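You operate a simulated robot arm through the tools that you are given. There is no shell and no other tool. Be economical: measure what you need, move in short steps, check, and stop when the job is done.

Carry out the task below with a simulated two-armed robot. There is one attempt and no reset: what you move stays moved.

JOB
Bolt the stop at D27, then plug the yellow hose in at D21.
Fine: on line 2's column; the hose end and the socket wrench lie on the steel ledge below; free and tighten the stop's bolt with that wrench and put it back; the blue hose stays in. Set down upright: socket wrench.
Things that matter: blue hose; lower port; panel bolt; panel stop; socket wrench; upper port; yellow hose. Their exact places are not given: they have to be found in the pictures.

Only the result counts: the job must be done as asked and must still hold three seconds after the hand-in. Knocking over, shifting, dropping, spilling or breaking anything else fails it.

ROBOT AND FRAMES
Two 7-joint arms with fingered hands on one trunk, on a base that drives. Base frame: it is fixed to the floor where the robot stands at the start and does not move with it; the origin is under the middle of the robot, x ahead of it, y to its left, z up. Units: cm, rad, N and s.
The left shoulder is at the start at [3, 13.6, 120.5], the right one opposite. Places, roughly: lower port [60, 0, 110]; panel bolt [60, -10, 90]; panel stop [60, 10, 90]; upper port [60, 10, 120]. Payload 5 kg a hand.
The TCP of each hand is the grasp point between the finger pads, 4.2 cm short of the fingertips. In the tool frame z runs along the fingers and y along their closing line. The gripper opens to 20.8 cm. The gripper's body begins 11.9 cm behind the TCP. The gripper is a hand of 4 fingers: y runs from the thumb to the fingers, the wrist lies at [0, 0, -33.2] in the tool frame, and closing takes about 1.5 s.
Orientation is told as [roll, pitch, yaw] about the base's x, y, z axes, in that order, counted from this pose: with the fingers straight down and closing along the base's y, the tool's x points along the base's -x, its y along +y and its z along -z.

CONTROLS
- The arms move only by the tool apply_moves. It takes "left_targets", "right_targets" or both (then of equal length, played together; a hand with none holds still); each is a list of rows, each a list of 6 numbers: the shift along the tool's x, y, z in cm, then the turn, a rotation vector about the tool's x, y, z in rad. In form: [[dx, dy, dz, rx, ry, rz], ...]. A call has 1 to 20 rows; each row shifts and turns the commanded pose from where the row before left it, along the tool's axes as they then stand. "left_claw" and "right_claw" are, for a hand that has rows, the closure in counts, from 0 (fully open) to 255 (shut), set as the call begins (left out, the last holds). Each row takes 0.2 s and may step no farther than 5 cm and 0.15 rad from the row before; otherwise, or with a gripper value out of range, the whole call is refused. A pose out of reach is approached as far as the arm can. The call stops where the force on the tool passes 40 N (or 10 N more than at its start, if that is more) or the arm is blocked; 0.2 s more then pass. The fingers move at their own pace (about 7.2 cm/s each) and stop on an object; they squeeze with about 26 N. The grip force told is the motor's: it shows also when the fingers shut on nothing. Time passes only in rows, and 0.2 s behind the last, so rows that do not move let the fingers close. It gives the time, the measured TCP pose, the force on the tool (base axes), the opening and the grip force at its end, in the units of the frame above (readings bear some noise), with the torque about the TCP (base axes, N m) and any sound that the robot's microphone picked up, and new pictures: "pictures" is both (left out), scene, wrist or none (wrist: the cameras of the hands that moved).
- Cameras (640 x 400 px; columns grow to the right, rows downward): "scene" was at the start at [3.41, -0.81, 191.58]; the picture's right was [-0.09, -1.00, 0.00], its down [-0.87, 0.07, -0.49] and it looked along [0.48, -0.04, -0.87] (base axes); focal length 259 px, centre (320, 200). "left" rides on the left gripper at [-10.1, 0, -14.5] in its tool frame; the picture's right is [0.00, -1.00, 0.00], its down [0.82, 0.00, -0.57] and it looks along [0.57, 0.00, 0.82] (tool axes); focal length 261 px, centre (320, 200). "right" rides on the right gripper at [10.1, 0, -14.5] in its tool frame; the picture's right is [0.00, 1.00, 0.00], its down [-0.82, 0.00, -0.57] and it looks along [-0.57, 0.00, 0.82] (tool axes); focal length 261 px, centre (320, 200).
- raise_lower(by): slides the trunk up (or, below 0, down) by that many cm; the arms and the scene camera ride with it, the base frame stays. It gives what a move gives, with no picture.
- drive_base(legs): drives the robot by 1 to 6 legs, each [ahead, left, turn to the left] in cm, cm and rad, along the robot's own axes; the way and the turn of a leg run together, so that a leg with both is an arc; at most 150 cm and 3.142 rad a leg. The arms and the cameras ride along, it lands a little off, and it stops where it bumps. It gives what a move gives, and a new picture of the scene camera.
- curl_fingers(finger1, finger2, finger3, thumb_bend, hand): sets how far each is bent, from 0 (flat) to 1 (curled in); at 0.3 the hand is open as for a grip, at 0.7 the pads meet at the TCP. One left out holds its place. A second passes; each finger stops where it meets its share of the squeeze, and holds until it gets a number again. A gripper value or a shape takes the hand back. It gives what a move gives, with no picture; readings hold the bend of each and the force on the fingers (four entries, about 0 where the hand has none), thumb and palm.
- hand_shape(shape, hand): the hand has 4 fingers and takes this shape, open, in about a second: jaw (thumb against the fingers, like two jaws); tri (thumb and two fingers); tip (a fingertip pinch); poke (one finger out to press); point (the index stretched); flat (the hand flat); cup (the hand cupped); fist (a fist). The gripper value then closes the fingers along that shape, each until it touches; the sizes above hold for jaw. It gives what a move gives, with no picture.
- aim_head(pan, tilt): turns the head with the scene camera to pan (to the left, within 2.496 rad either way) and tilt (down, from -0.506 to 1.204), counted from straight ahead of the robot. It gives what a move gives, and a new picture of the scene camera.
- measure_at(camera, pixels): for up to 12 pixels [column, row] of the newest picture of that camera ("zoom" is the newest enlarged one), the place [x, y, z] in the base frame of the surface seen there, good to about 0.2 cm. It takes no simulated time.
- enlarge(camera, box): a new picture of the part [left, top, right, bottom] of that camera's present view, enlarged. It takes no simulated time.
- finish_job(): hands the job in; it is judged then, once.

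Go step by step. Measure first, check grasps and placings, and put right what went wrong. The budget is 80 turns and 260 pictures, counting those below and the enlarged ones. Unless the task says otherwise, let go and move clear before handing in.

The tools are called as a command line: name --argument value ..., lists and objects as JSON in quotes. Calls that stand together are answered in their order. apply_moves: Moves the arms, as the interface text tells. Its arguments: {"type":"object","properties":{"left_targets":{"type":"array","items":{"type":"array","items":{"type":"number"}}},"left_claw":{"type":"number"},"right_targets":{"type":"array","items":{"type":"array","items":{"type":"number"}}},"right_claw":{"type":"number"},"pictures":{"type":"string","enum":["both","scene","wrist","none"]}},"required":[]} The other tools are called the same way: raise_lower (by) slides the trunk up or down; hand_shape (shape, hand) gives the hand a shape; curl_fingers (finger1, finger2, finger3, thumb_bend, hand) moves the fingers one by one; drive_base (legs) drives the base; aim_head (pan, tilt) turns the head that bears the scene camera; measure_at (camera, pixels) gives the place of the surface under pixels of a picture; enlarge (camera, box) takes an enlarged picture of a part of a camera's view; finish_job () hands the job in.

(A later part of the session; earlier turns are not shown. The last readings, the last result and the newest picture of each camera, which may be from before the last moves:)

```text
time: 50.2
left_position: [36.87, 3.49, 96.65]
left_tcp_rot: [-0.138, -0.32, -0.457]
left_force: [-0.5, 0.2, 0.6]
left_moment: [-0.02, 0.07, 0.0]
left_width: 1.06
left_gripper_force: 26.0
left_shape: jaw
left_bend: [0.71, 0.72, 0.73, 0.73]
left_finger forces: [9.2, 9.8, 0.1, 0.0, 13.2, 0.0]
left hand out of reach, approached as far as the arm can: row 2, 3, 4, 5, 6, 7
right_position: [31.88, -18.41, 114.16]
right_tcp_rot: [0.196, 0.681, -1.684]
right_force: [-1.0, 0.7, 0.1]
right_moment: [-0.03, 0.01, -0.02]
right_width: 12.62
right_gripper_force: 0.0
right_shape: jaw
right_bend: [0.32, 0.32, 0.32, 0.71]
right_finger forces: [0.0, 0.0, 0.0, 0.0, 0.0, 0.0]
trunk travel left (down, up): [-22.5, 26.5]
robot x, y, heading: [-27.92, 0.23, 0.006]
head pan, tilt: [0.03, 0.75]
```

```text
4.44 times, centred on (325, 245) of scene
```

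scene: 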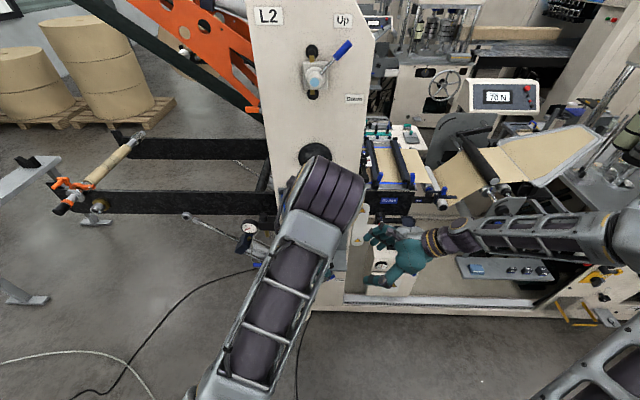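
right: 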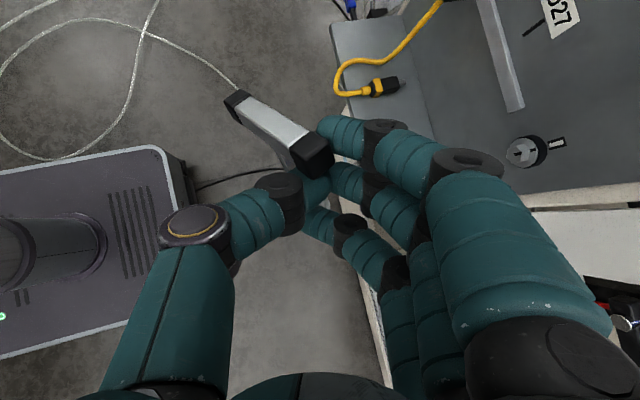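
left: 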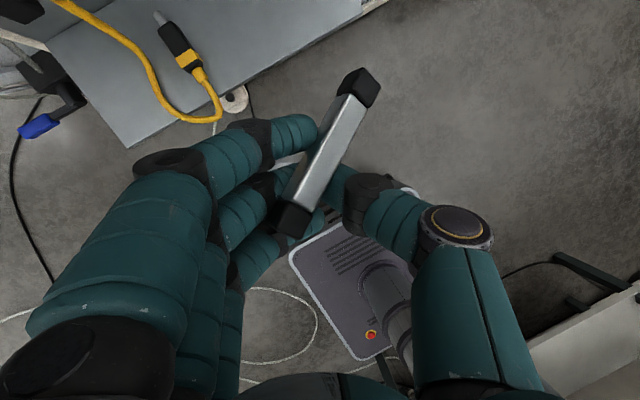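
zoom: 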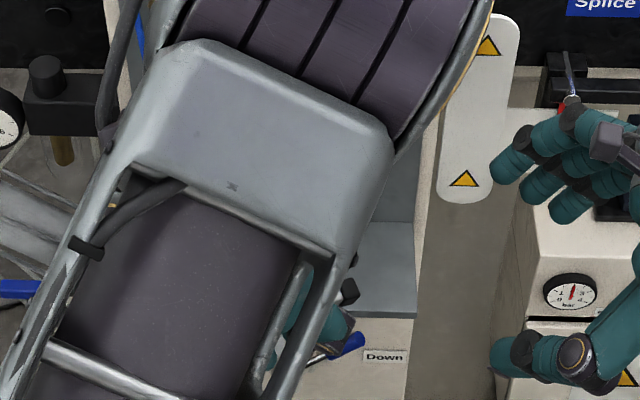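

The left arm ran into a bad elbow branch. I'll undo exactly these rows and unwind back toward the reachable shaft-aligned pose.

apply_moves --left_targets '[[0, 0, 0, 0.0443, -0.1023, 0], [0, 0, 0, 0.0443, -0.1023, 0], [0, 0, 0, 0.0443, -0.1023, 0], [3.5, 0.15, -0.345, 0, 0, 0], [3.5, 0.15, -0.345, 0, 0, 0], [3.5, 0.15, -0.345, 0, 0, 0], [3.5, 0.15, -0.345, 0, 0, 0], [0, 0, 0, 0.0526, -0.0631, 0.1161], [0, 0, 0, 0.0526, -0.0631, 0.1161], [0, 0, 0, 0.0526, -0.0631, 0.1161], [0, 0, 0, 0.0526, -0.0631, 0.1161], [0, 0, 0, 0, 0, 0]]' --pictures "both"

```text
time: 52.8
left_position: [25.84, 9.04, 89.47]
left_tcp_rot: [-0.096, -0.973, -0.962]
left_force: [0.1, -0.6, -0.5]
left_moment: [0.11, 0.21, 0.01]
left_width: 1.07
left_gripper_force: 25.9
left_shape: jaw
left_bend: [0.71, 0.72, 0.73, 0.73]
left_finger forces: [7.3, 12.1, 0.1, 0.0, 10.8, 0.1]
right_position: [31.92, -18.53, 114.04]
right_tcp_rot: [0.197, 0.682, -1.684]
right_force: [0.3, -0.5, -0.5]
right_moment: [0.02, -0.03, 0.0]
right_width: 12.64
right_gripper_force: 0.0
right_shape: jaw
right_bend: [0.32, 0.32, 0.32, 0.71]
right_finger forces: [0.0, 0.1, 0.0, 0.1, 0.0, 0.0]
trunk travel left (down, up): [-22.5, 26.5]
robot x, y, heading: [-28.22, -0.41, 0.004]
head pan, tilt: [0.03, 0.75]
```

scene: 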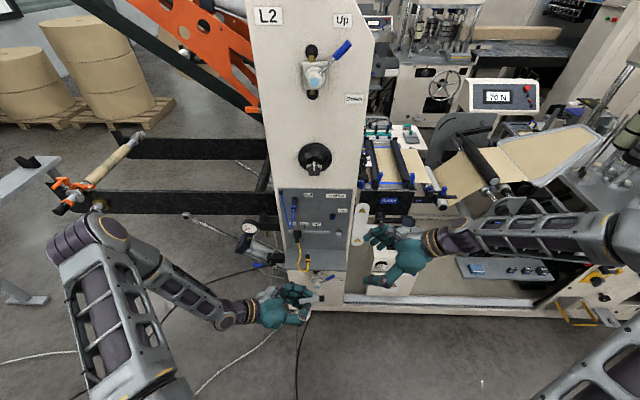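
left: 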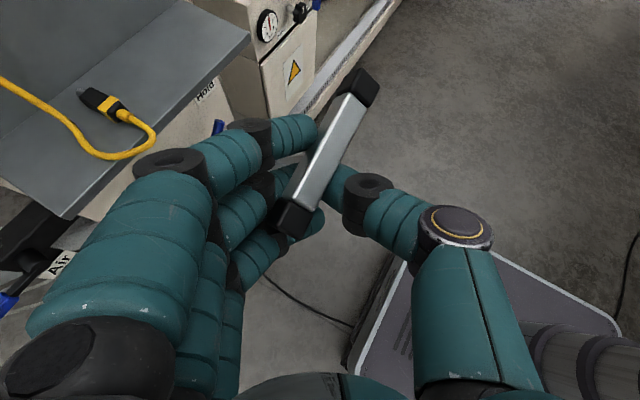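

Natural arm posture again. I'll yaw back to straight ahead, move out to where the neutral pose is known to work, then pitch down.

apply_moves --left_targets '[[0, 0, 0, -0.1137, -0.0074, -0.077], [0, 0, 0, -0.1137, -0.0074, -0.077], [0, 0, 0, -0.1137, -0.0074, -0.077], [0, 0, 0, -0.1137, -0.0074, -0.077], [0, 0, 0, -0.1137, -0.0074, -0.077], [0, 0, 0, -0.1137, -0.0074, -0.077], [0, 0, 0, -0.1137, -0.0074, -0.077], [-4.03, 2.72, -0.06, 0, 0, 0], [-4.03, 2.72, -0.06, 0, 0, 0], [-4.03, 2.72, -0.06, 0, 0, 0], [-4.03, 2.72, -0.06, 0, 0, 0], [-4.03, 2.72, -0.06, 0, 0, 0], [-4.03, 2.72, -0.06, 0, 0, 0], [-4.03, 2.72, -0.06, 0, 0, 0]]' --pictures "none"

apply_moves --left_targets '[[0, 0, 0, 0, 0.1384, -0.0133], [0, 0, 0, 0, 0.1384, -0.0133], [0, 0, 0, 0, 0.1384, -0.0133], [0, 0, 0, 0, 0.1384, -0.0133], [0, 0, 0, 0, 0.1384, -0.0133], [0, 0, 0, 0, 0.1384, -0.0133], [0, 0, 0, 0, 0.1384, -0.0133]]' --pictures "both"

enlarge --camera "scene" --box '[200, 180, 320, 280]'

```text
time: 55.8
left_position: [42.77, 27.93, 111.76]
left_tcp_rot: [-0.096, -0.967, 0.0]
left_force: [-1.3, -0.8, -4.4]
left_moment: [-0.03, 0.03, 0.06]
left_width: 1.06
left_gripper_force: 25.8
left_shape: jaw
left_bend: [0.71, 0.72, 0.73, 0.72]
left_finger forces: [6.5, 11.7, 0.0, 0.0, 10.5, 0.0]
right_position: [31.88, -18.43, 114.18]
right_tcp_rot: [0.196, 0.683, -1.685]
right_force: [-0.4, 0.1, 0.7]
right_moment: [-0.05, -0.03, -0.04]
right_width: 12.63
right_gripper_force: 0.1
right_shape: jaw
right_bend: [0.32, 0.32, 0.32, 0.71]
right_finger forces: [0.0, 0.0, 0.0, 0.0, 0.0, 0.1]
trunk travel left (down, up): [-22.5, 26.5]
robot x, y, heading: [-27.93, -0.21, -0.0]
head pan, tilt: [0.03, 0.75]
```

```text
time: 57.4
left_position: [42.98, 28.05, 111.67]
left_tcp_rot: [-0.092, 0.007, 0.004]
left_force: [1.8, -2.4, -3.2]
left_moment: [0.11, 0.21, -0.01]
left_width: 1.02
left_gripper_force: 26.0
left_shape: jaw
left_bend: [0.71, 0.72, 0.73, 0.72]
left_finger forces: [9.2, 7.7, 0.1, 0.0, 13.0, 0.0]
right_position: [31.96, -18.56, 114.08]
right_tcp_rot: [0.195, 0.684, -1.682]
right_force: [-0.1, 0.8, 0.5]
right_moment: [-0.07, 0.08, 0.01]
right_width: 12.65
right_gripper_force: 0.1
right_shape: jaw
right_bend: [0.32, 0.32, 0.32, 0.71]
right_finger forces: [0.1, 0.1, 0.0, 0.0, 0.0, 0.1]
trunk travel left (down, up): [-22.5, 26.5]
robot x, y, heading: [-28.27, -0.01, 0.001]
head pan, tilt: [0.03, 0.75]
```

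scene: 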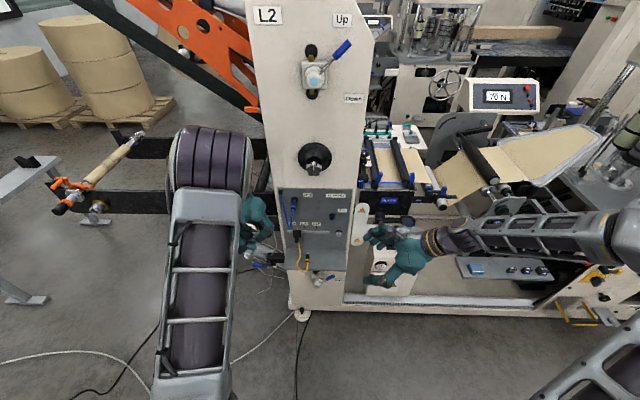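
left: 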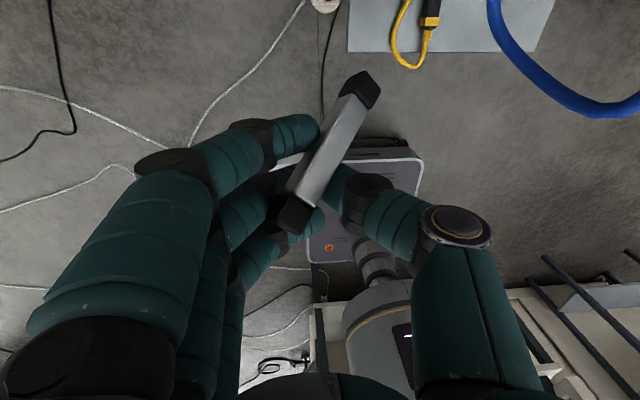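

```text
4.00 times, centred on (260, 230) of scene
```

zoom: 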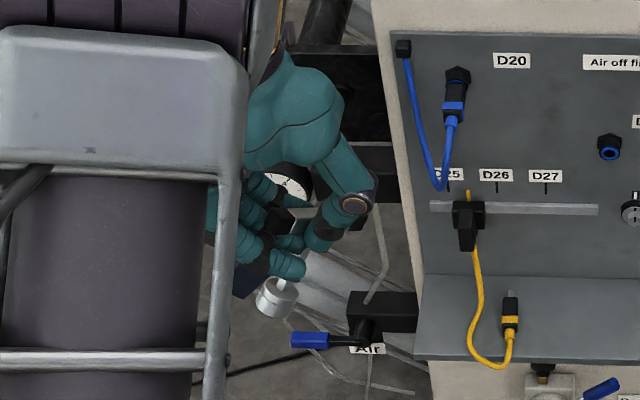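

Neutral down-pose reached with the wrench held. Measure the bar's tilt and centre in the hand.

measure_at --camera "left" --pixels '[[358, 88], [340, 125], [325, 155], [310, 185], [293, 215], [335, 165], [290, 160], [310, 155]]'

measure_at --camera "zoom" --pixels '[[278, 297], [260, 300], [297, 300], [278, 315], [283, 282], [295, 215]]'

enlarge --camera "left" --box '[220, 50, 420, 250]'

```text
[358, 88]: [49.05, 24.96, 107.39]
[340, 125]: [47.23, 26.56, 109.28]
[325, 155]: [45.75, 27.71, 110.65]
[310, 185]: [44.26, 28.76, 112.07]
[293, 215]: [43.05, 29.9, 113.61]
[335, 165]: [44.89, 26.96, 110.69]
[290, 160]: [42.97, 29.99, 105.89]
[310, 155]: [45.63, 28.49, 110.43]
```

```text
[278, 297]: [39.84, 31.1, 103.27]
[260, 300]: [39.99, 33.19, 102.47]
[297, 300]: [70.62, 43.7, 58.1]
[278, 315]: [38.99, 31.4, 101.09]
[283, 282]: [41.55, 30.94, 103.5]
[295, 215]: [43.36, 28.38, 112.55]
```

```text
2.00 times, centred on (320, 150) of left
```

zoom: 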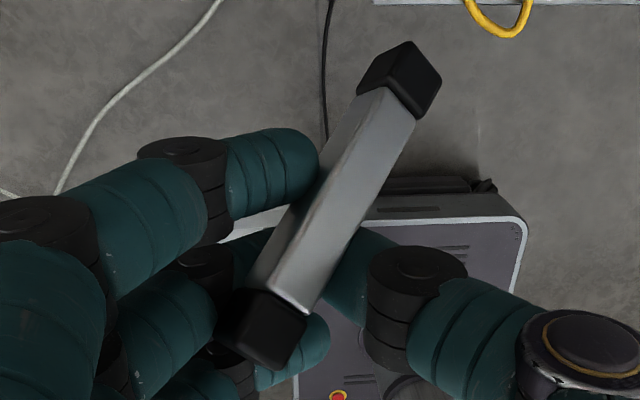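

The wrench has slipped to 45° in the grip. I'll rotate the hand (forward-right-down, natural for this arm) so the shaft becomes vertical and see if it holds.

apply_moves --left_targets '[[0, 0, 0, 0.0798, -0.103, 0.0095], [0, 0, 0, 0.0798, -0.103, 0.0095], [0, 0, 0, 0.0798, -0.103, 0.0095], [0, 0, 0, 0.0798, -0.103, 0.0095], [0, 0, 0, 0.0798, -0.103, 0.0095], [0, 0, 0, 0.0798, -0.103, 0.0095], [0, 0, 0, 0, 0, 0]]' --pictures "wrist"

enlarge --camera "scene" --box '[220, 190, 300, 270]'

measure_at --camera "left" --pixels '[[358, 88], [340, 125], [325, 155], [310, 185], [293, 215]]'

```text
time: 59.0
left_position: [43.09, 27.99, 111.98]
left_tcp_rot: [-0.642, -0.59, 0.172]
left_force: [0.4, -1.9, -2.8]
left_moment: [0.13, 0.12, 0.05]
left_width: 1.04
left_gripper_force: 26.0
left_shape: jaw
left_bend: [0.71, 0.72, 0.73, 0.72]
left_finger forces: [7.4, 9.0, 0.0, 0.0, 10.7, 0.1]
right_position: [31.87, -18.61, 114.24]
right_tcp_rot: [0.197, 0.683, -1.685]
right_force: [-0.3, -0.6, 0.4]
right_moment: [0.11, -0.03, 0.02]
right_width: 12.63
right_gripper_force: 0.2
right_shape: jaw
right_bend: [0.32, 0.32, 0.32, 0.71]
right_finger forces: [0.0, 0.0, 0.0, 0.0, 0.0, 0.0]
trunk travel left (down, up): [-22.5, 26.5]
robot x, y, heading: [-28.05, -0.1, 0.0]
head pan, tilt: [0.03, 0.75]
```

left: 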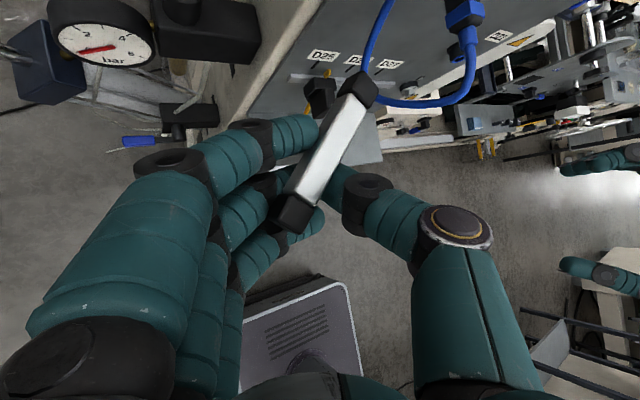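

```text
5.00 times, centred on (260, 230) of scene
```

zoom: 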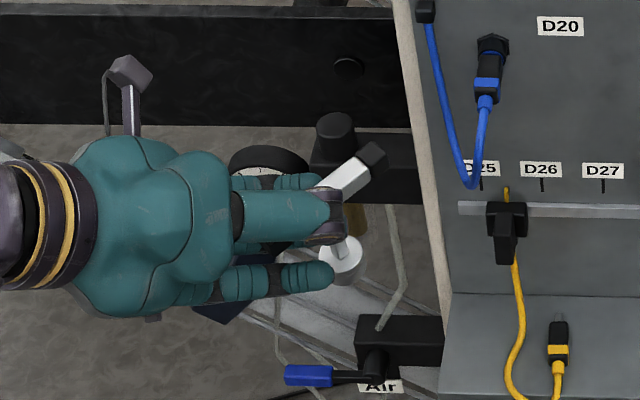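

```text
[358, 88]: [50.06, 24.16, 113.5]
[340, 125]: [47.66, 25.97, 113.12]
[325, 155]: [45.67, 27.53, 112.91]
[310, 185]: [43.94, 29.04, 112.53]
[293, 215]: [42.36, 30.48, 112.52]
```

The grip is rigid and the bar is now horizontal (azimuth −39°, 6° high at the far end). Rotate about the vertical by +37° so the bar points along x, and trim the 6°.

apply_moves --left_targets '[[0, 0, 0, -0.0722, -0.0648, -0.0866], [0, 0, 0, -0.0722, -0.0648, -0.0866], [0, 0, 0, -0.0722, -0.0648, -0.0866], [0, 0, 0, -0.0722, -0.0648, -0.0866], [0, 0, 0, -0.0722, -0.0648, -0.0866], [0, 0, 0, -0.061, 0.079, -0.008], [0, 0, 0, 0, 0, 0]]' --pictures "wrist"

measure_at --camera "left" --pixels '[[358, 88], [340, 125], [325, 155], [310, 185], [293, 215]]'

enlarge --camera "scene" --box '[220, 190, 300, 270]'

enlarge --camera "right" --box '[0, 0, 640, 400]'

```text
time: 60.6
left_position: [42.9, 28.08, 111.91]
left_tcp_rot: [-0.554, -0.521, 0.78]
left_force: [-0.1, 0.2, -2.9]
left_moment: [-0.02, 0.07, 0.01]
left_width: 1.05
left_gripper_force: 25.6
left_shape: jaw
left_bend: [0.71, 0.72, 0.73, 0.72]
left_finger forces: [6.3, 7.3, 0.0, 0.0, 10.1, 0.0]
right_position: [31.92, -18.47, 114.18]
right_tcp_rot: [0.198, 0.682, -1.686]
right_force: [0.7, 0.1, -0.3]
right_moment: [0.04, 0.02, 0.05]
right_width: 12.63
right_gripper_force: 0.0
right_shape: jaw
right_bend: [0.32, 0.32, 0.32, 0.71]
right_finger forces: [0.0, 0.1, 0.0, 0.0, 0.0, 0.0]
trunk travel left (down, up): [-22.5, 26.5]
robot x, y, heading: [-28.13, -0.19, 0.002]
head pan, tilt: [0.03, 0.75]
```

left: 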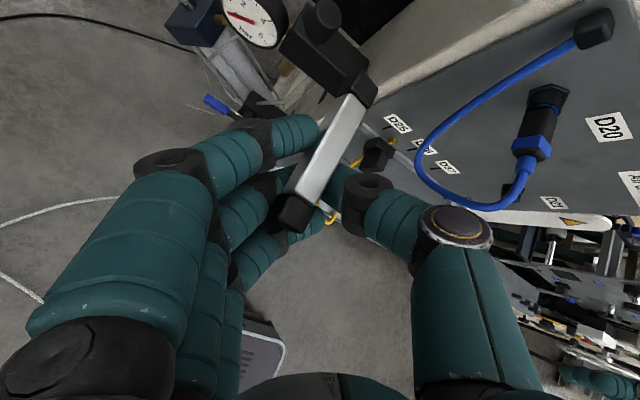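

```text
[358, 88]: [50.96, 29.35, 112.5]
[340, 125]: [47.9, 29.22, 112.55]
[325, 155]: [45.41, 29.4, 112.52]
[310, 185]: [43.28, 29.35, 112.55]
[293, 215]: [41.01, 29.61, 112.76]
```

```text
5.00 times, centred on (260, 230) of scene
```

zoom: 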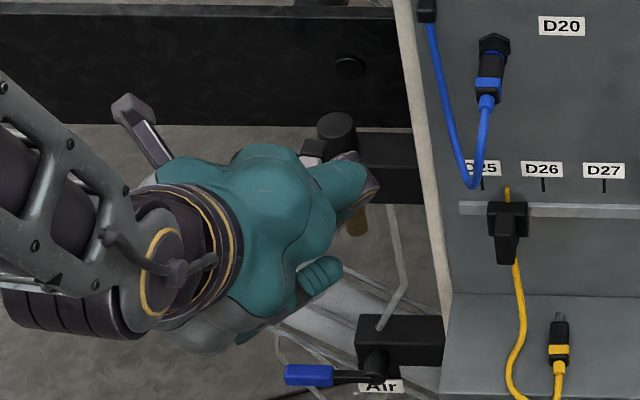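

```text
1.00 times, centred on (320, 200) of right (not enlarged: the box is as wide or as high as the picture)
```

zoom: 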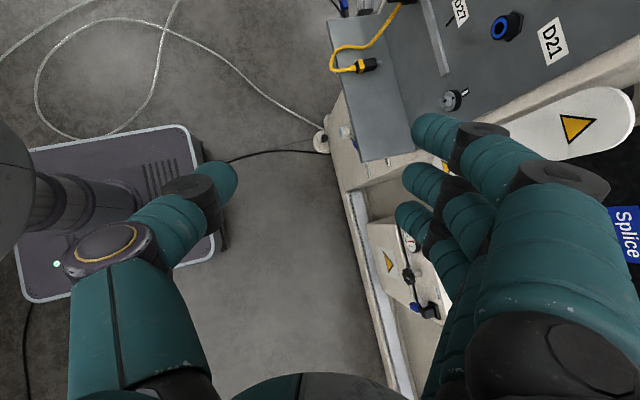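

The bar is level and along x (y≈29.4, z 112.5 along its whole length). Carry it round to above the ledge at about (51.5,−3), keeping clear of the blue hose, while the right hand backs off.

apply_moves --left_targets '[[3.62, 2.79, -0.1, 0, 0, 0], [3.62, 2.79, -0.1, 0, 0, 0], [3.245, -3.257, 0.985, 0, 0, 0], [3.245, -3.257, 0.985, 0, 0, 0], [3.245, -3.257, 0.985, 0, 0, 0], [3.245, -3.257, 0.985, 0, 0, 0], [3.245, -3.257, 0.985, 0, 0, 0], [3.245, -3.257, 0.985, 0, 0, 0], [3.245, -3.257, 0.985, 0, 0, 0], [-1.88, -1.1, 3.76, 0, 0, 0], [-1.88, -1.1, 3.76, 0, 0, 0], [-1.88, -1.1, 3.76, 0, 0, 0]]' --right_targets '[[0, 0, -4, 0, 0, 0], [0, 0, -4, 0, 0, 0], [0, 0, -4, 0, 0, 0], [0, 0, -4, 0, 0, 0], [0, 0, 0, 0, 0, 0], [0, 0, 0, 0, 0, 0], [0, 0, 0, 0, 0, 0], [0, 0, 0, 0, 0, 0], [0, 0, 0, 0, 0, 0], [0, 0, 0, 0, 0, 0], [0, 0, 0, 0, 0, 0], [0, 0, 0, 0, 0, 0]]' --pictures "both"

measure_at --camera "left" --pixels '[[358, 88], [340, 125], [325, 155], [310, 185], [293, 215]]'

enlarge --camera "scene" --box '[280, 200, 380, 290]'

```text
time: 63.2
left_position: [48.48, -4.18, 95.86]
left_tcp_rot: [-0.554, -0.518, 0.777]
left_force: [2.2, 0.4, -3.7]
left_moment: [-0.12, 0.15, -0.09]
left_width: 1.02
left_gripper_force: 26.3
left_shape: jaw
left_bend: [0.71, 0.72, 0.73, 0.72]
left_finger forces: [6.0, 8.4, 0.0, 0.1, 9.8, 0.0]
right_position: [27.94, -27.7, 126.38]
right_tcp_rot: [0.193, 0.683, -1.686]
right_force: [2.1, 1.0, -0.3]
right_moment: [-0.01, 0.13, 0.14]
right_width: 12.67
right_gripper_force: 0.0
right_shape: jaw
right_bend: [0.32, 0.32, 0.32, 0.71]
right_finger forces: [0.1, 0.1, 0.1, 0.1, 0.0, 0.1]
trunk travel left (down, up): [-22.5, 26.5]
robot x, y, heading: [-28.31, -0.34, -0.0]
head pan, tilt: [0.03, 0.75]
```

scene: 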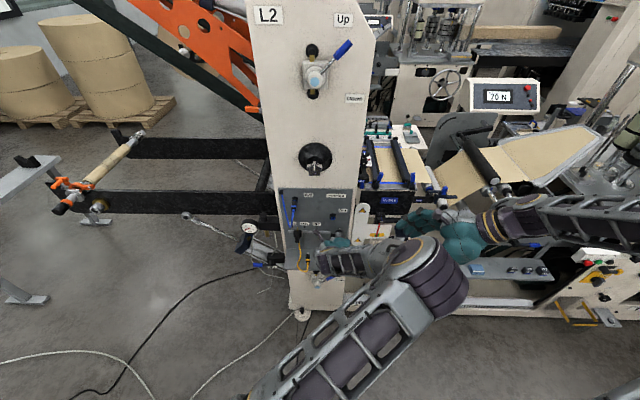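
right: 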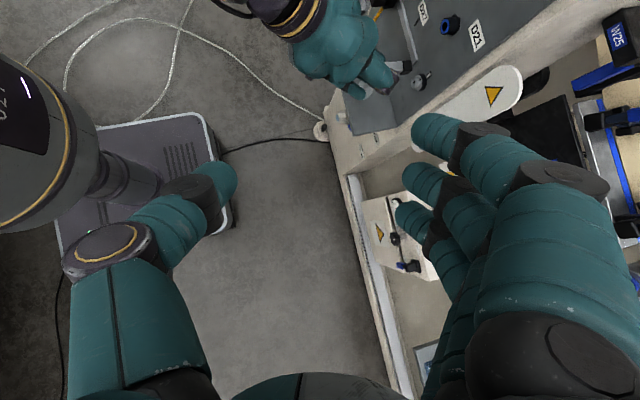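
left: 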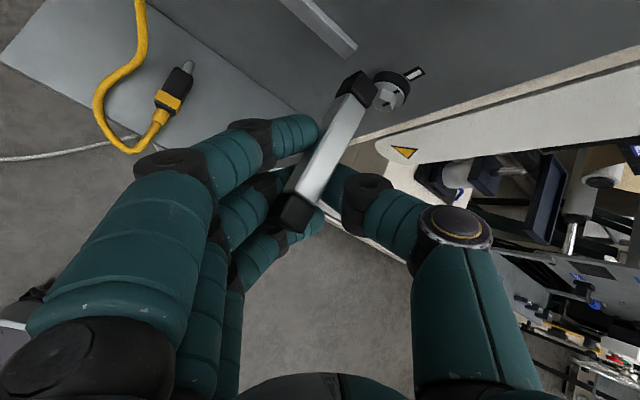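

```text
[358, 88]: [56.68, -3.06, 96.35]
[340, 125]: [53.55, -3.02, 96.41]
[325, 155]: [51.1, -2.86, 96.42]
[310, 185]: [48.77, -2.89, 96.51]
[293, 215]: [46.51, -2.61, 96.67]
```

```text
4.44 times, centred on (330, 245) of scene
```

zoom: 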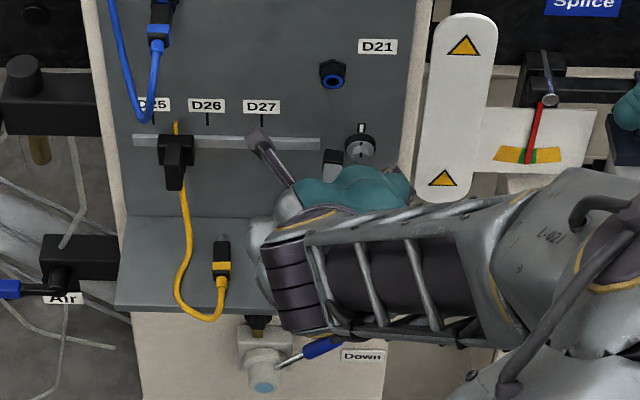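

Bar top is at z 96.4 here versus 91.9 when standing, centre x≈51.9, y≈−3. Lower 4.5 cm, the last bit in small steps.

apply_moves --left_targets '[[0.996, 0.912, 1.474, 0, 0, 0], [0.996, 0.912, 1.474, 0, 0, 0], [0.1, 0.09, 0.147, 0, 0, 0], [0.1, 0.09, 0.147, 0, 0, 0], [0.1, 0.09, 0.147, 0, 0, 0], [0, 0, 0, 0, 0, 0]]' --pictures "wrist"

measure_at --camera "left" --pixels '[[358, 88], [340, 125], [325, 155], [310, 185], [293, 215]]'

```text
time: 64.6
left_position: [48.39, -4.32, 91.55]
left_tcp_rot: [-0.557, -0.522, 0.781]
left_force: [-0.5, 0.3, 2.6]
left_moment: [-0.06, -0.01, 0.01]
left_width: 1.02
left_gripper_force: 25.8
left_shape: jaw
left_bend: [0.72, 0.72, 0.73, 0.72]
left_finger forces: [6.7, 7.7, 0.1, 0.0, 10.3, 0.0]
right_position: [27.66, -27.79, 126.53]
right_tcp_rot: [0.197, 0.682, -1.686]
right_force: [-0.5, -0.2, -0.6]
right_moment: [-0.02, 0.01, 0.01]
right_width: 12.66
right_gripper_force: 0.1
right_shape: jaw
right_bend: [0.32, 0.32, 0.32, 0.71]
right_finger forces: [0.1, 0.1, 0.1, 0.1, 0.0, 0.0]
trunk travel left (down, up): [-22.5, 26.5]
robot x, y, heading: [-28.01, 0.27, 0.0]
head pan, tilt: [0.03, 0.75]
```

left: 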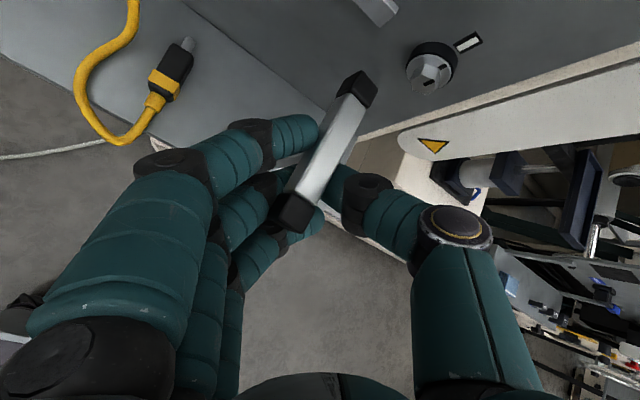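

```text
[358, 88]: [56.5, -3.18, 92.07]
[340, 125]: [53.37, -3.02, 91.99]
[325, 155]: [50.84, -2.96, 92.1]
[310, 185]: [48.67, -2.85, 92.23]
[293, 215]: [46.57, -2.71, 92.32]
```

Contact (z-force flipped from −3 to +2.6 N). Press another 0.2 cm to seat it flat.

apply_moves --left_targets '[[0.06, 0.055, 0.088, 0, 0, 0], [0.06, 0.055, 0.088, 0, 0, 0], [0, 0, 0, 0, 0, 0]]' --pictures "none"

measure_at --camera "left" --pixels '[[358, 88], [340, 125], [325, 155], [310, 185], [293, 215]]'

```text
time: 65.4
left_position: [48.45, -4.3, 91.33]
left_tcp_rot: [-0.559, -0.521, 0.779]
left_force: [-1.4, 1.3, 14.2]
left_moment: [0.14, -0.27, 0.06]
left_width: 1.07
left_gripper_force: 25.7
left_shape: jaw
left_bend: [0.72, 0.72, 0.73, 0.72]
left_finger forces: [11.4, 7.0, 0.1, 0.0, 12.6, 0.0]
right_position: [27.7, -27.73, 126.48]
right_tcp_rot: [0.198, 0.682, -1.685]
right_force: [-0.5, -0.5, -0.2]
right_moment: [-0.05, 0.01, -0.01]
right_width: 12.64
right_gripper_force: 0.0
right_shape: jaw
right_bend: [0.32, 0.32, 0.32, 0.71]
right_finger forces: [0.0, 0.1, 0.0, 0.1, 0.1, 0.0]
trunk travel left (down, up): [-22.5, 26.5]
robot x, y, heading: [-28.19, 0.37, 0.002]
head pan, tilt: [0.03, 0.75]
```

```text
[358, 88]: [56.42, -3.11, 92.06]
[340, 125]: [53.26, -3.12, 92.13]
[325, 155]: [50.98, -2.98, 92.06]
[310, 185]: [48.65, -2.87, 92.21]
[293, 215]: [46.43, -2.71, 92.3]
```

Seated with 14 N. Release partially and check that it stands.

apply_moves --left_targets '[[0, 0, 0, 0, 0, 0], [0, 0, 0, 0, 0, 0], [0, 0, 0, 0, 0, 0], [0, 0, 0, 0, 0, 0]]' --left_claw 185 --pictures "wrist"

measure_at --camera "left" --pixels '[[358, 88], [340, 125], [325, 155], [310, 185], [293, 215]]'

```text
time: 66.4
left_position: [48.38, -4.27, 91.17]
left_tcp_rot: [-0.557, -0.518, 0.78]
left_force: [0.7, 0.9, 0.1]
left_moment: [-0.02, 0.0, -0.02]
left_width: 5.64
left_gripper_force: 0.1
left_shape: jaw
left_bend: [0.73, 0.73, 0.73, 0.7]
left_finger forces: [0.0, 0.0, 0.0, 0.0, 0.0, 0.1]
right_position: [27.66, -27.78, 126.55]
right_tcp_rot: [0.198, 0.682, -1.683]
right_force: [0.1, 0.4, 0.5]
right_moment: [0.01, -0.03, 0.03]
right_width: 12.65
right_gripper_force: 0.1
right_shape: jaw
right_bend: [0.32, 0.32, 0.32, 0.71]
right_finger forces: [0.0, 0.1, 0.0, 0.0, 0.0, 0.0]
trunk travel left (down, up): [-22.5, 26.5]
robot x, y, heading: [-28.28, -0.17, 0.003]
head pan, tilt: [0.03, 0.75]
```

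left: 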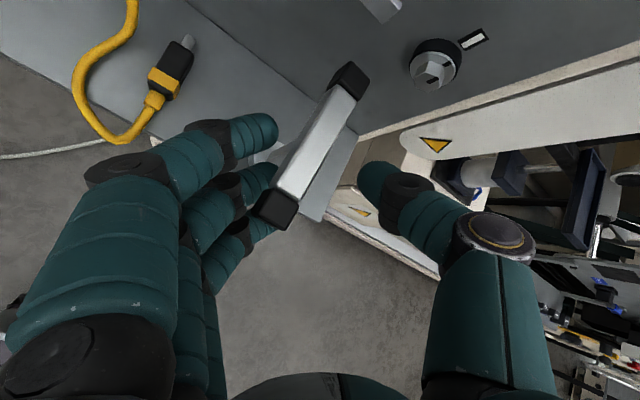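

```text
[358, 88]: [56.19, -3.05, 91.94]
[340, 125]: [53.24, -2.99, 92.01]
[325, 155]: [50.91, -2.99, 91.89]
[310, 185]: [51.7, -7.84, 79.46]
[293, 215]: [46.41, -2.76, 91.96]
```

It stands upright (top z 91.95). Open wider so the fingers clear the low cap, retreat, and swing the left hand aside.

apply_moves --left_targets '[[0, 0, 0, 0, 0, 0], [0, 0, 0, 0, 0, 0], [0, 0, 0, 0, 0, 0], [0, 0, 0, 0, 0, 0], [0, 0, -3, 0, 0, 0], [0, 0, -4, 0, 0, 0], [0, 0, -5, 0, 0, 0], [-2.05, 3.53, -1.7, 0, 0, 0], [-2.05, 3.53, -1.7, 0, 0, 0], [-2.05, 3.53, -1.7, 0, 0, 0], [-2.05, 3.53, -1.7, 0, 0, 0], [-2.05, 3.53, -1.7, 0, 0, 0], [-2.05, 3.53, -1.7, 0, 0, 0]]' --left_claw 105 --pictures "scene"

enlarge --camera "scene" --box '[300, 210, 380, 280]'

```text
time: 69.2
left_position: [32.25, 21.57, 103.81]
left_tcp_rot: [-0.559, -0.52, 0.779]
left_force: [-0.2, 0.5, -0.2]
left_moment: [-0.13, 0.04, -0.09]
left_width: 12.19
left_gripper_force: 0.0
left_shape: jaw
left_bend: [0.72, 0.72, 0.72, 0.7]
left_finger forces: [0.0, 0.0, 0.0, 0.1, 0.0, 0.0]
right_position: [27.68, -27.76, 126.52]
right_tcp_rot: [0.197, 0.681, -1.683]
right_force: [1.7, 1.7, 0.0]
right_moment: [-0.16, 0.06, -0.03]
right_width: 12.67
right_gripper_force: 0.0
right_shape: jaw
right_bend: [0.32, 0.32, 0.32, 0.71]
right_finger forces: [0.0, 0.1, 0.1, 0.0, 0.1, 0.0]
trunk travel left (down, up): [-22.5, 26.5]
robot x, y, heading: [-28.25, 0.02, -0.0]
head pan, tilt: [0.03, 0.75]
```

scene: 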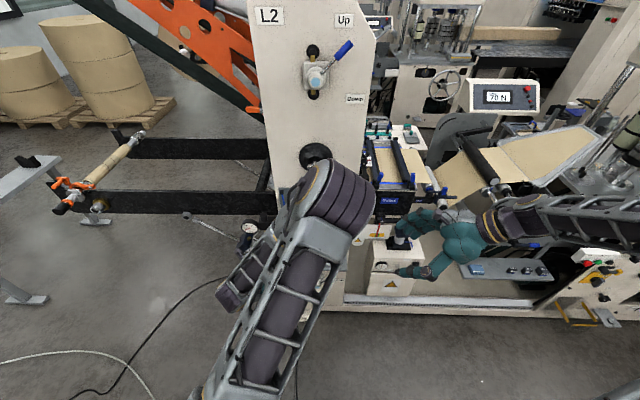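

```text
5.71 times, centred on (340, 245) of scene
```

zoom: 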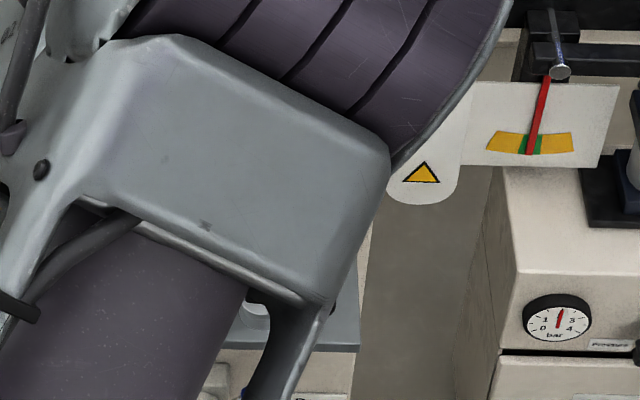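

The left elbow blocks the view, so I'll bring the left arm back to its tidy forward pose on the left, and at the same time turn the right hand to neutral (fingers down, closing along y) for a centred grasp of the bar.

apply_moves --left_targets '[[-2.88, 2.07, -1.37, 0, 0, 0], [-2.88, 2.07, -1.37, 0, 0, 0], [-2.88, 2.07, -1.37, 0, 0, 0], [-2.88, 2.07, -1.37, 0, 0, 0], [0, 0, 0, 0.0256, -0.1032, 0.0813], [0, 0, 0, 0.0256, -0.1032, 0.0813], [0, 0, 0, 0.0256, -0.1032, 0.0813], [0, 0, 0, 0.0256, -0.1032, 0.0813], [0, 0, 0, 0.0256, -0.1032, 0.0813], [0, 0, 0, 0.0256, -0.1032, 0.0813], [0, 0, 0, 0.0256, -0.1032, 0.0813], [0, 0, 0, 0.0256, -0.1032, 0.0813], [0, 0, 0, 0, 0, 0]]' --right_targets '[[0, 0, 0, 0.0552, -0.0272, -0.1291], [0, 0, 0, 0.0552, -0.0272, -0.1291], [0, 0, 0, 0.0552, -0.0272, -0.1291], [0, 0, 0, 0.0552, -0.0272, -0.1291], [0, 0, 0, 0.0552, -0.0272, -0.1291], [0, 0, 0, 0.0552, -0.0272, -0.1291], [0, 0, 0, 0.0552, -0.0272, -0.1291], [0, 0, 0, 0.0552, -0.0272, -0.1291], [0, 0, 0, 0.0552, -0.0272, -0.1291], [0, 0, 0, 0.0552, -0.0272, -0.1291], [0, 0, 0, 0.0552, -0.0272, -0.1291], [0, 0, 0, 0.0552, -0.0272, -0.1291], [0, 0, 0, 0.0552, -0.0272, -0.1291]]' --pictures "scene"

enlarge --camera "scene" --box '[300, 210, 380, 280]'

```text
time: 72.0
left_position: [32.81, 36.11, 109.67]
left_tcp_rot: [-2.138, -1.566, 2.138]
left_force: [-0.7, 2.5, -0.1]
left_moment: [-0.01, 0.01, -0.23]
left_width: 12.24
left_gripper_force: 0.0
left_shape: jaw
left_bend: [0.32, 0.32, 0.32, 0.7]
left_finger forces: [0.0, 0.0, 0.0, 0.0, 0.0, 0.0]
left hand out of reach, approached as far as the arm can: row 8
right_position: [27.48, -27.63, 126.47]
right_tcp_rot: [-0.002, -0.005, 0.006]
right_force: [-0.3, 1.0, 0.6]
right_moment: [-0.12, -0.05, 0.01]
right_width: 12.64
right_gripper_force: 0.0
right_shape: jaw
right_bend: [0.32, 0.32, 0.32, 0.71]
right_finger forces: [0.0, 0.0, 0.1, 0.0, 0.1, 0.0]
trunk travel left (down, up): [-22.5, 26.5]
robot x, y, heading: [-28.19, 0.04, 0.001]
head pan, tilt: [0.03, 0.75]
```

scene: 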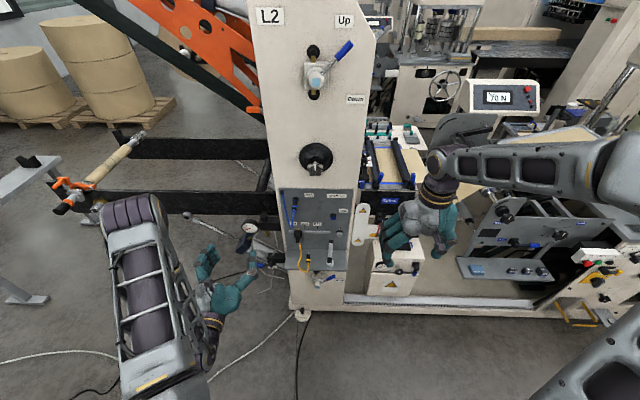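

```text
5.71 times, centred on (340, 245) of scene
```

zoom: 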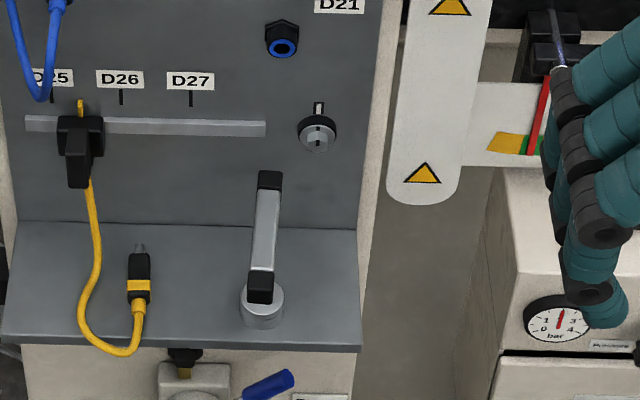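

The wrench stands with its bar along x. Move the right hand above its centre with ~6 cm opening.

measure_at --camera "zoom" --pixels '[[262, 312], [245, 305], [281, 305], [260, 275], [270, 173], [268, 215], [265, 245], [260, 300]]'

apply_moves --right_targets '[[-2.678, 2.739, 2.278, 0, 0, 0], [-2.678, 2.739, 2.278, 0, 0, 0], [-2.678, 2.739, 2.278, 0, 0, 0], [-2.678, 2.739, 2.278, 0, 0, 0], [-2.678, 2.739, 2.278, 0, 0, 0], [-2.678, 2.739, 2.278, 0, 0, 0], [-2.678, 2.739, 2.278, 0, 0, 0], [-2.678, 2.739, 2.278, 0, 0, 0], [-2.678, 2.739, 2.278, 0, 0, 0], [0, 0, 0, 0, 0, 0]]' --right_claw 180 --pictures "wrist"

measure_at --camera "right" --pixels '[[320, 100], [320, 130], [320, 160], [320, 80]]'

```text
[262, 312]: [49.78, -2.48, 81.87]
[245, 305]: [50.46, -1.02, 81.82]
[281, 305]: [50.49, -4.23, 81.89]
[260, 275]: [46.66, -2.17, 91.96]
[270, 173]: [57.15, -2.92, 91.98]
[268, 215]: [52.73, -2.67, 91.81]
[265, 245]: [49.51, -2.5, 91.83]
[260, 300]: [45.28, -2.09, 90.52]
```

```text
time: 74.2
left_position: [32.91, 35.81, 109.69]
left_tcp_rot: [-1.936, -1.569, 1.933]
left_force: [-1.0, -0.7, -0.5]
left_moment: [-0.06, 0.07, 0.02]
left_width: 12.27
left_gripper_force: 0.0
left_shape: jaw
left_bend: [0.32, 0.32, 0.32, 0.7]
left_finger forces: [0.0, 0.0, 0.0, 0.0, 0.1, 0.1]
right_position: [51.31, -2.92, 105.79]
right_tcp_rot: [0.001, -0.003, 0.005]
right_force: [-0.2, -0.6, 1.0]
right_moment: [0.09, -0.1, 0.01]
right_width: 6.15
right_gripper_force: 0.0
right_shape: jaw
right_bend: [0.73, 0.73, 0.73, 0.7]
right_finger forces: [0.0, 0.0, 0.0, 0.1, 0.0, 0.1]
trunk travel left (down, up): [-22.5, 26.5]
robot x, y, heading: [-28.22, 0.1, 0.005]
head pan, tilt: [0.03, 0.75]
```

right: 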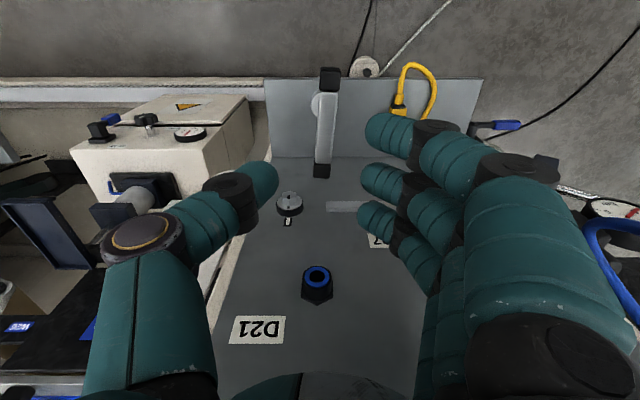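

```text
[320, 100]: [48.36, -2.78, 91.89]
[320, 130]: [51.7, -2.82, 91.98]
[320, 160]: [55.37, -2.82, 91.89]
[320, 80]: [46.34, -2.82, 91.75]
```

Bar centre is ≈(51.5,−2.6). Descend to 1.5 cm short of the grip height with a 0.3 cm lateral trim.

apply_moves --right_targets '[[-0.1, 0.3, 3, 0, 0, 0], [0, 0, 4, 0, 0, 0], [0, 0, 4, 0, 0, 0], [0, 0, 1, 0, 0, 0], [0, 0, 0, 0, 0, 0]]' --pictures "wrist"

measure_at --camera "right" --pixels '[[320, 120], [320, 180], [320, 220], [270, 180], [370, 180], [380, 140]]'

```text
time: 75.4
left_position: [32.89, 35.86, 109.6]
left_tcp_rot: [-1.505, -1.569, 1.502]
left_force: [0.0, -0.4, 0.4]
left_moment: [-0.03, -0.02, -0.01]
left_width: 12.24
left_gripper_force: 0.0
left_shape: jaw
left_bend: [0.32, 0.32, 0.32, 0.7]
left_finger forces: [0.1, 0.0, 0.1, 0.0, 0.0, 0.1]
right_position: [51.74, -2.75, 93.8]
right_tcp_rot: [0.001, -0.003, 0.005]
right_force: [-0.8, 0.4, -0.7]
right_moment: [-0.01, 0.04, 0.01]
right_width: 6.16
right_gripper_force: 0.1
right_shape: jaw
right_bend: [0.73, 0.73, 0.73, 0.7]
right_finger forces: [0.1, 0.0, 0.1, 0.0, 0.0, 0.0]
trunk travel left (down, up): [-22.5, 26.5]
robot x, y, heading: [-28.42, -0.16, 0.003]
head pan, tilt: [0.03, 0.75]
```

right: 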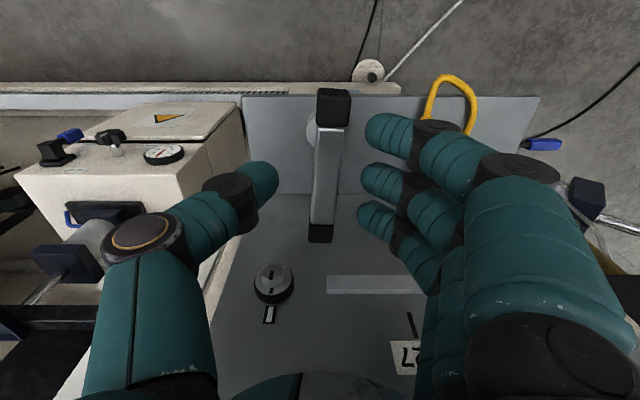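

```text
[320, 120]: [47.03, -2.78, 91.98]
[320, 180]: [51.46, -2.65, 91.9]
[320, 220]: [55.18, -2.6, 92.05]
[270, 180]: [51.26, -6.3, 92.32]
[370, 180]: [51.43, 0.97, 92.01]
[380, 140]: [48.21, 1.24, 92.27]
```

Fingers are level with the bar; bar centre is ≈0.55 cm to the finger side. Trim y +0.5, down 0.8, and close.

apply_moves --right_targets '[[0, 0.5, 0.4, 0, 0, 0], [0.1, 0, 0.45, 0, 0, 0], [0, 0, 0, 0, 0, 0]]' --pictures "none"

apply_moves --right_targets '[[0, 0, 0, 0, 0, 0], [0, 0, 0, 0, 0, 0], [0, 0, 0, 0, 0, 0], [0, 0, 0, 0, 0, 0], [0, 0, 0, 0, 0, 0], [0, 0, 0, 0, 0, 0]]' --right_claw 255 --pictures "wrist"

```text
time: 76.2
left_position: [33.0, 35.84, 109.62]
left_tcp_rot: [-1.562, -1.565, 1.561]
left_force: [-0.4, -0.8, 0.1]
left_moment: [0.01, -0.03, -0.01]
left_width: 12.25
left_gripper_force: 0.0
left_shape: jaw
left_bend: [0.32, 0.32, 0.32, 0.7]
left_finger forces: [0.0, 0.0, 0.1, 0.0, 0.0, 0.1]
right_position: [51.81, -2.27, 93.02]
right_tcp_rot: [-0.001, -0.004, 0.005]
right_force: [0.5, 0.2, -0.7]
right_moment: [-0.04, -0.02, -0.03]
right_width: 6.17
right_gripper_force: 0.1
right_shape: jaw
right_bend: [0.73, 0.73, 0.73, 0.7]
right_finger forces: [0.0, 0.0, 0.1, 0.0, 0.0, 0.1]
trunk travel left (down, up): [-22.5, 26.5]
robot x, y, heading: [-28.46, 0.02, -0.0]
head pan, tilt: [0.03, 0.75]
```

```text
time: 77.6
left_position: [32.99, 35.84, 109.65]
left_tcp_rot: [-1.533, -1.568, 1.532]
left_force: [-0.2, 0.2, 0.9]
left_moment: [0.0, 0.01, 0.0]
left_width: 12.25
left_gripper_force: 0.0
left_shape: jaw
left_bend: [0.32, 0.32, 0.32, 0.7]
left_finger forces: [0.0, 0.1, 0.0, 0.0, 0.1, 0.0]
right_position: [51.68, -2.26, 93.03]
right_tcp_rot: [0.0, -0.003, 0.003]
right_force: [0.2, -0.2, -0.6]
right_moment: [0.06, -0.01, 0.04]
right_width: 1.47
right_gripper_force: 25.9
right_shape: jaw
right_bend: [0.71, 0.71, 0.71, 0.7]
right_finger forces: [7.6, 7.7, 7.4, 0.0, 22.6, 0.0]
trunk travel left (down, up): [-22.5, 26.5]
robot x, y, heading: [-27.81, -0.17, 0.003]
head pan, tilt: [0.03, 0.75]
```

right: 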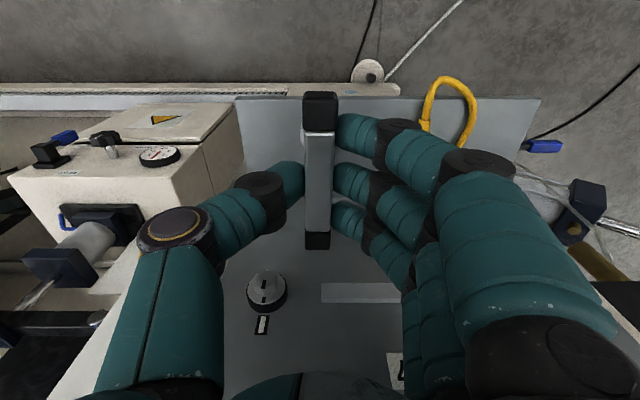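

Firm, symmetric grasp (1.47 cm, 7.5 N per finger, thumb 22.6 N). Lift, back away and pitch to fingers-forward so the socket points at the panel.

apply_moves --right_targets '[[0, 0, -2, 0, 0, 0], [0, 0, -3, 0, 0, 0], [4.2, 0, -1, 0, 0, 0], [4.2, 0, -1, 0, 0, 0], [4.2, 0, -1, 0, 0, 0], [4.2, 0, 0, 0, 0, 0], [0, 0, 0, 0, -0.1428, 0], [0, 0, 0, 0, -0.1428, 0], [0, 0, 0, 0, -0.1428, 0], [0, 0, 0, 0, -0.1428, 0], [0, 0, 0, 0, -0.1428, 0], [0, 0, 0, 0, -0.1428, 0], [0, 0, 0, 0, -0.1428, 0], [0, 0, 0, 0, -0.1428, 0], [0, 0, 0, 0, -0.1428, 0], [0, 0, 0, 0, -0.1428, 0], [0, 0, 0, 0, -0.1428, 0], [0, 0, 0, 0, 0, 0]]' --pictures "both"

enlarge --camera "scene" --box '[290, 200, 380, 290]'

```text
time: 80.6
left_position: [32.52, 36.64, 109.16]
left_tcp_rot: [-0.621, -1.562, 0.63]
left_force: [-0.3, 0.1, -0.1]
left_moment: [0.0, -0.02, 0.01]
left_width: 12.25
left_gripper_force: 0.0
left_shape: jaw
left_bend: [0.32, 0.32, 0.32, 0.7]
left_finger forces: [0.1, 0.0, 0.1, 0.0, 0.0, 0.0]
right_position: [37.79, -1.38, 107.08]
right_tcp_rot: [0.471, -1.119, -0.511]
right_force: [-1.0, -0.2, -2.1]
right_moment: [-0.02, 0.27, -0.01]
right_width: 1.48
right_gripper_force: 25.8
right_shape: jaw
right_bend: [0.71, 0.71, 0.71, 0.7]
right_finger forces: [8.8, 7.5, 8.2, 0.0, 24.7, 0.0]
trunk travel left (down, up): [-22.5, 26.5]
robot x, y, heading: [-27.92, 0.0, -0.001]
head pan, tilt: [0.03, 0.75]
stopped in row 15 (right hand): the arm was blocked; the commanded pose is now the measured one
```

scene: 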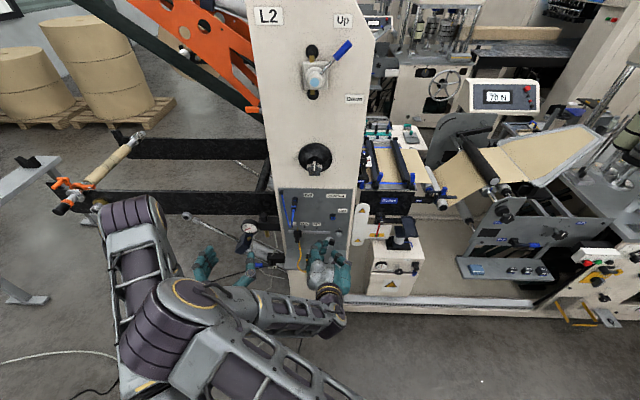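
right: 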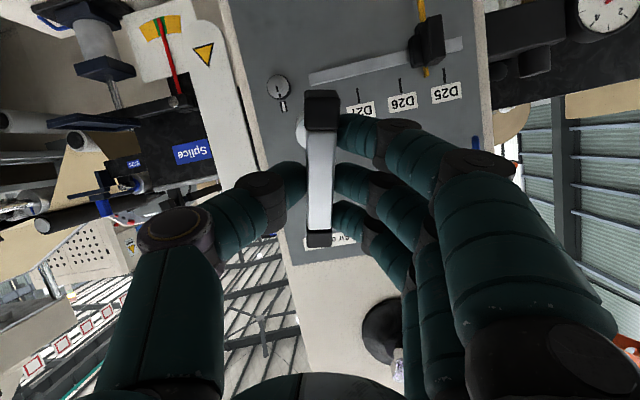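

```text
4.44 times, centred on (335, 245) of scene
```

zoom: 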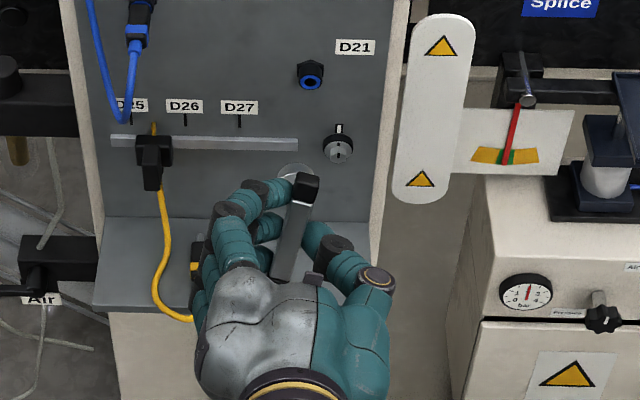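

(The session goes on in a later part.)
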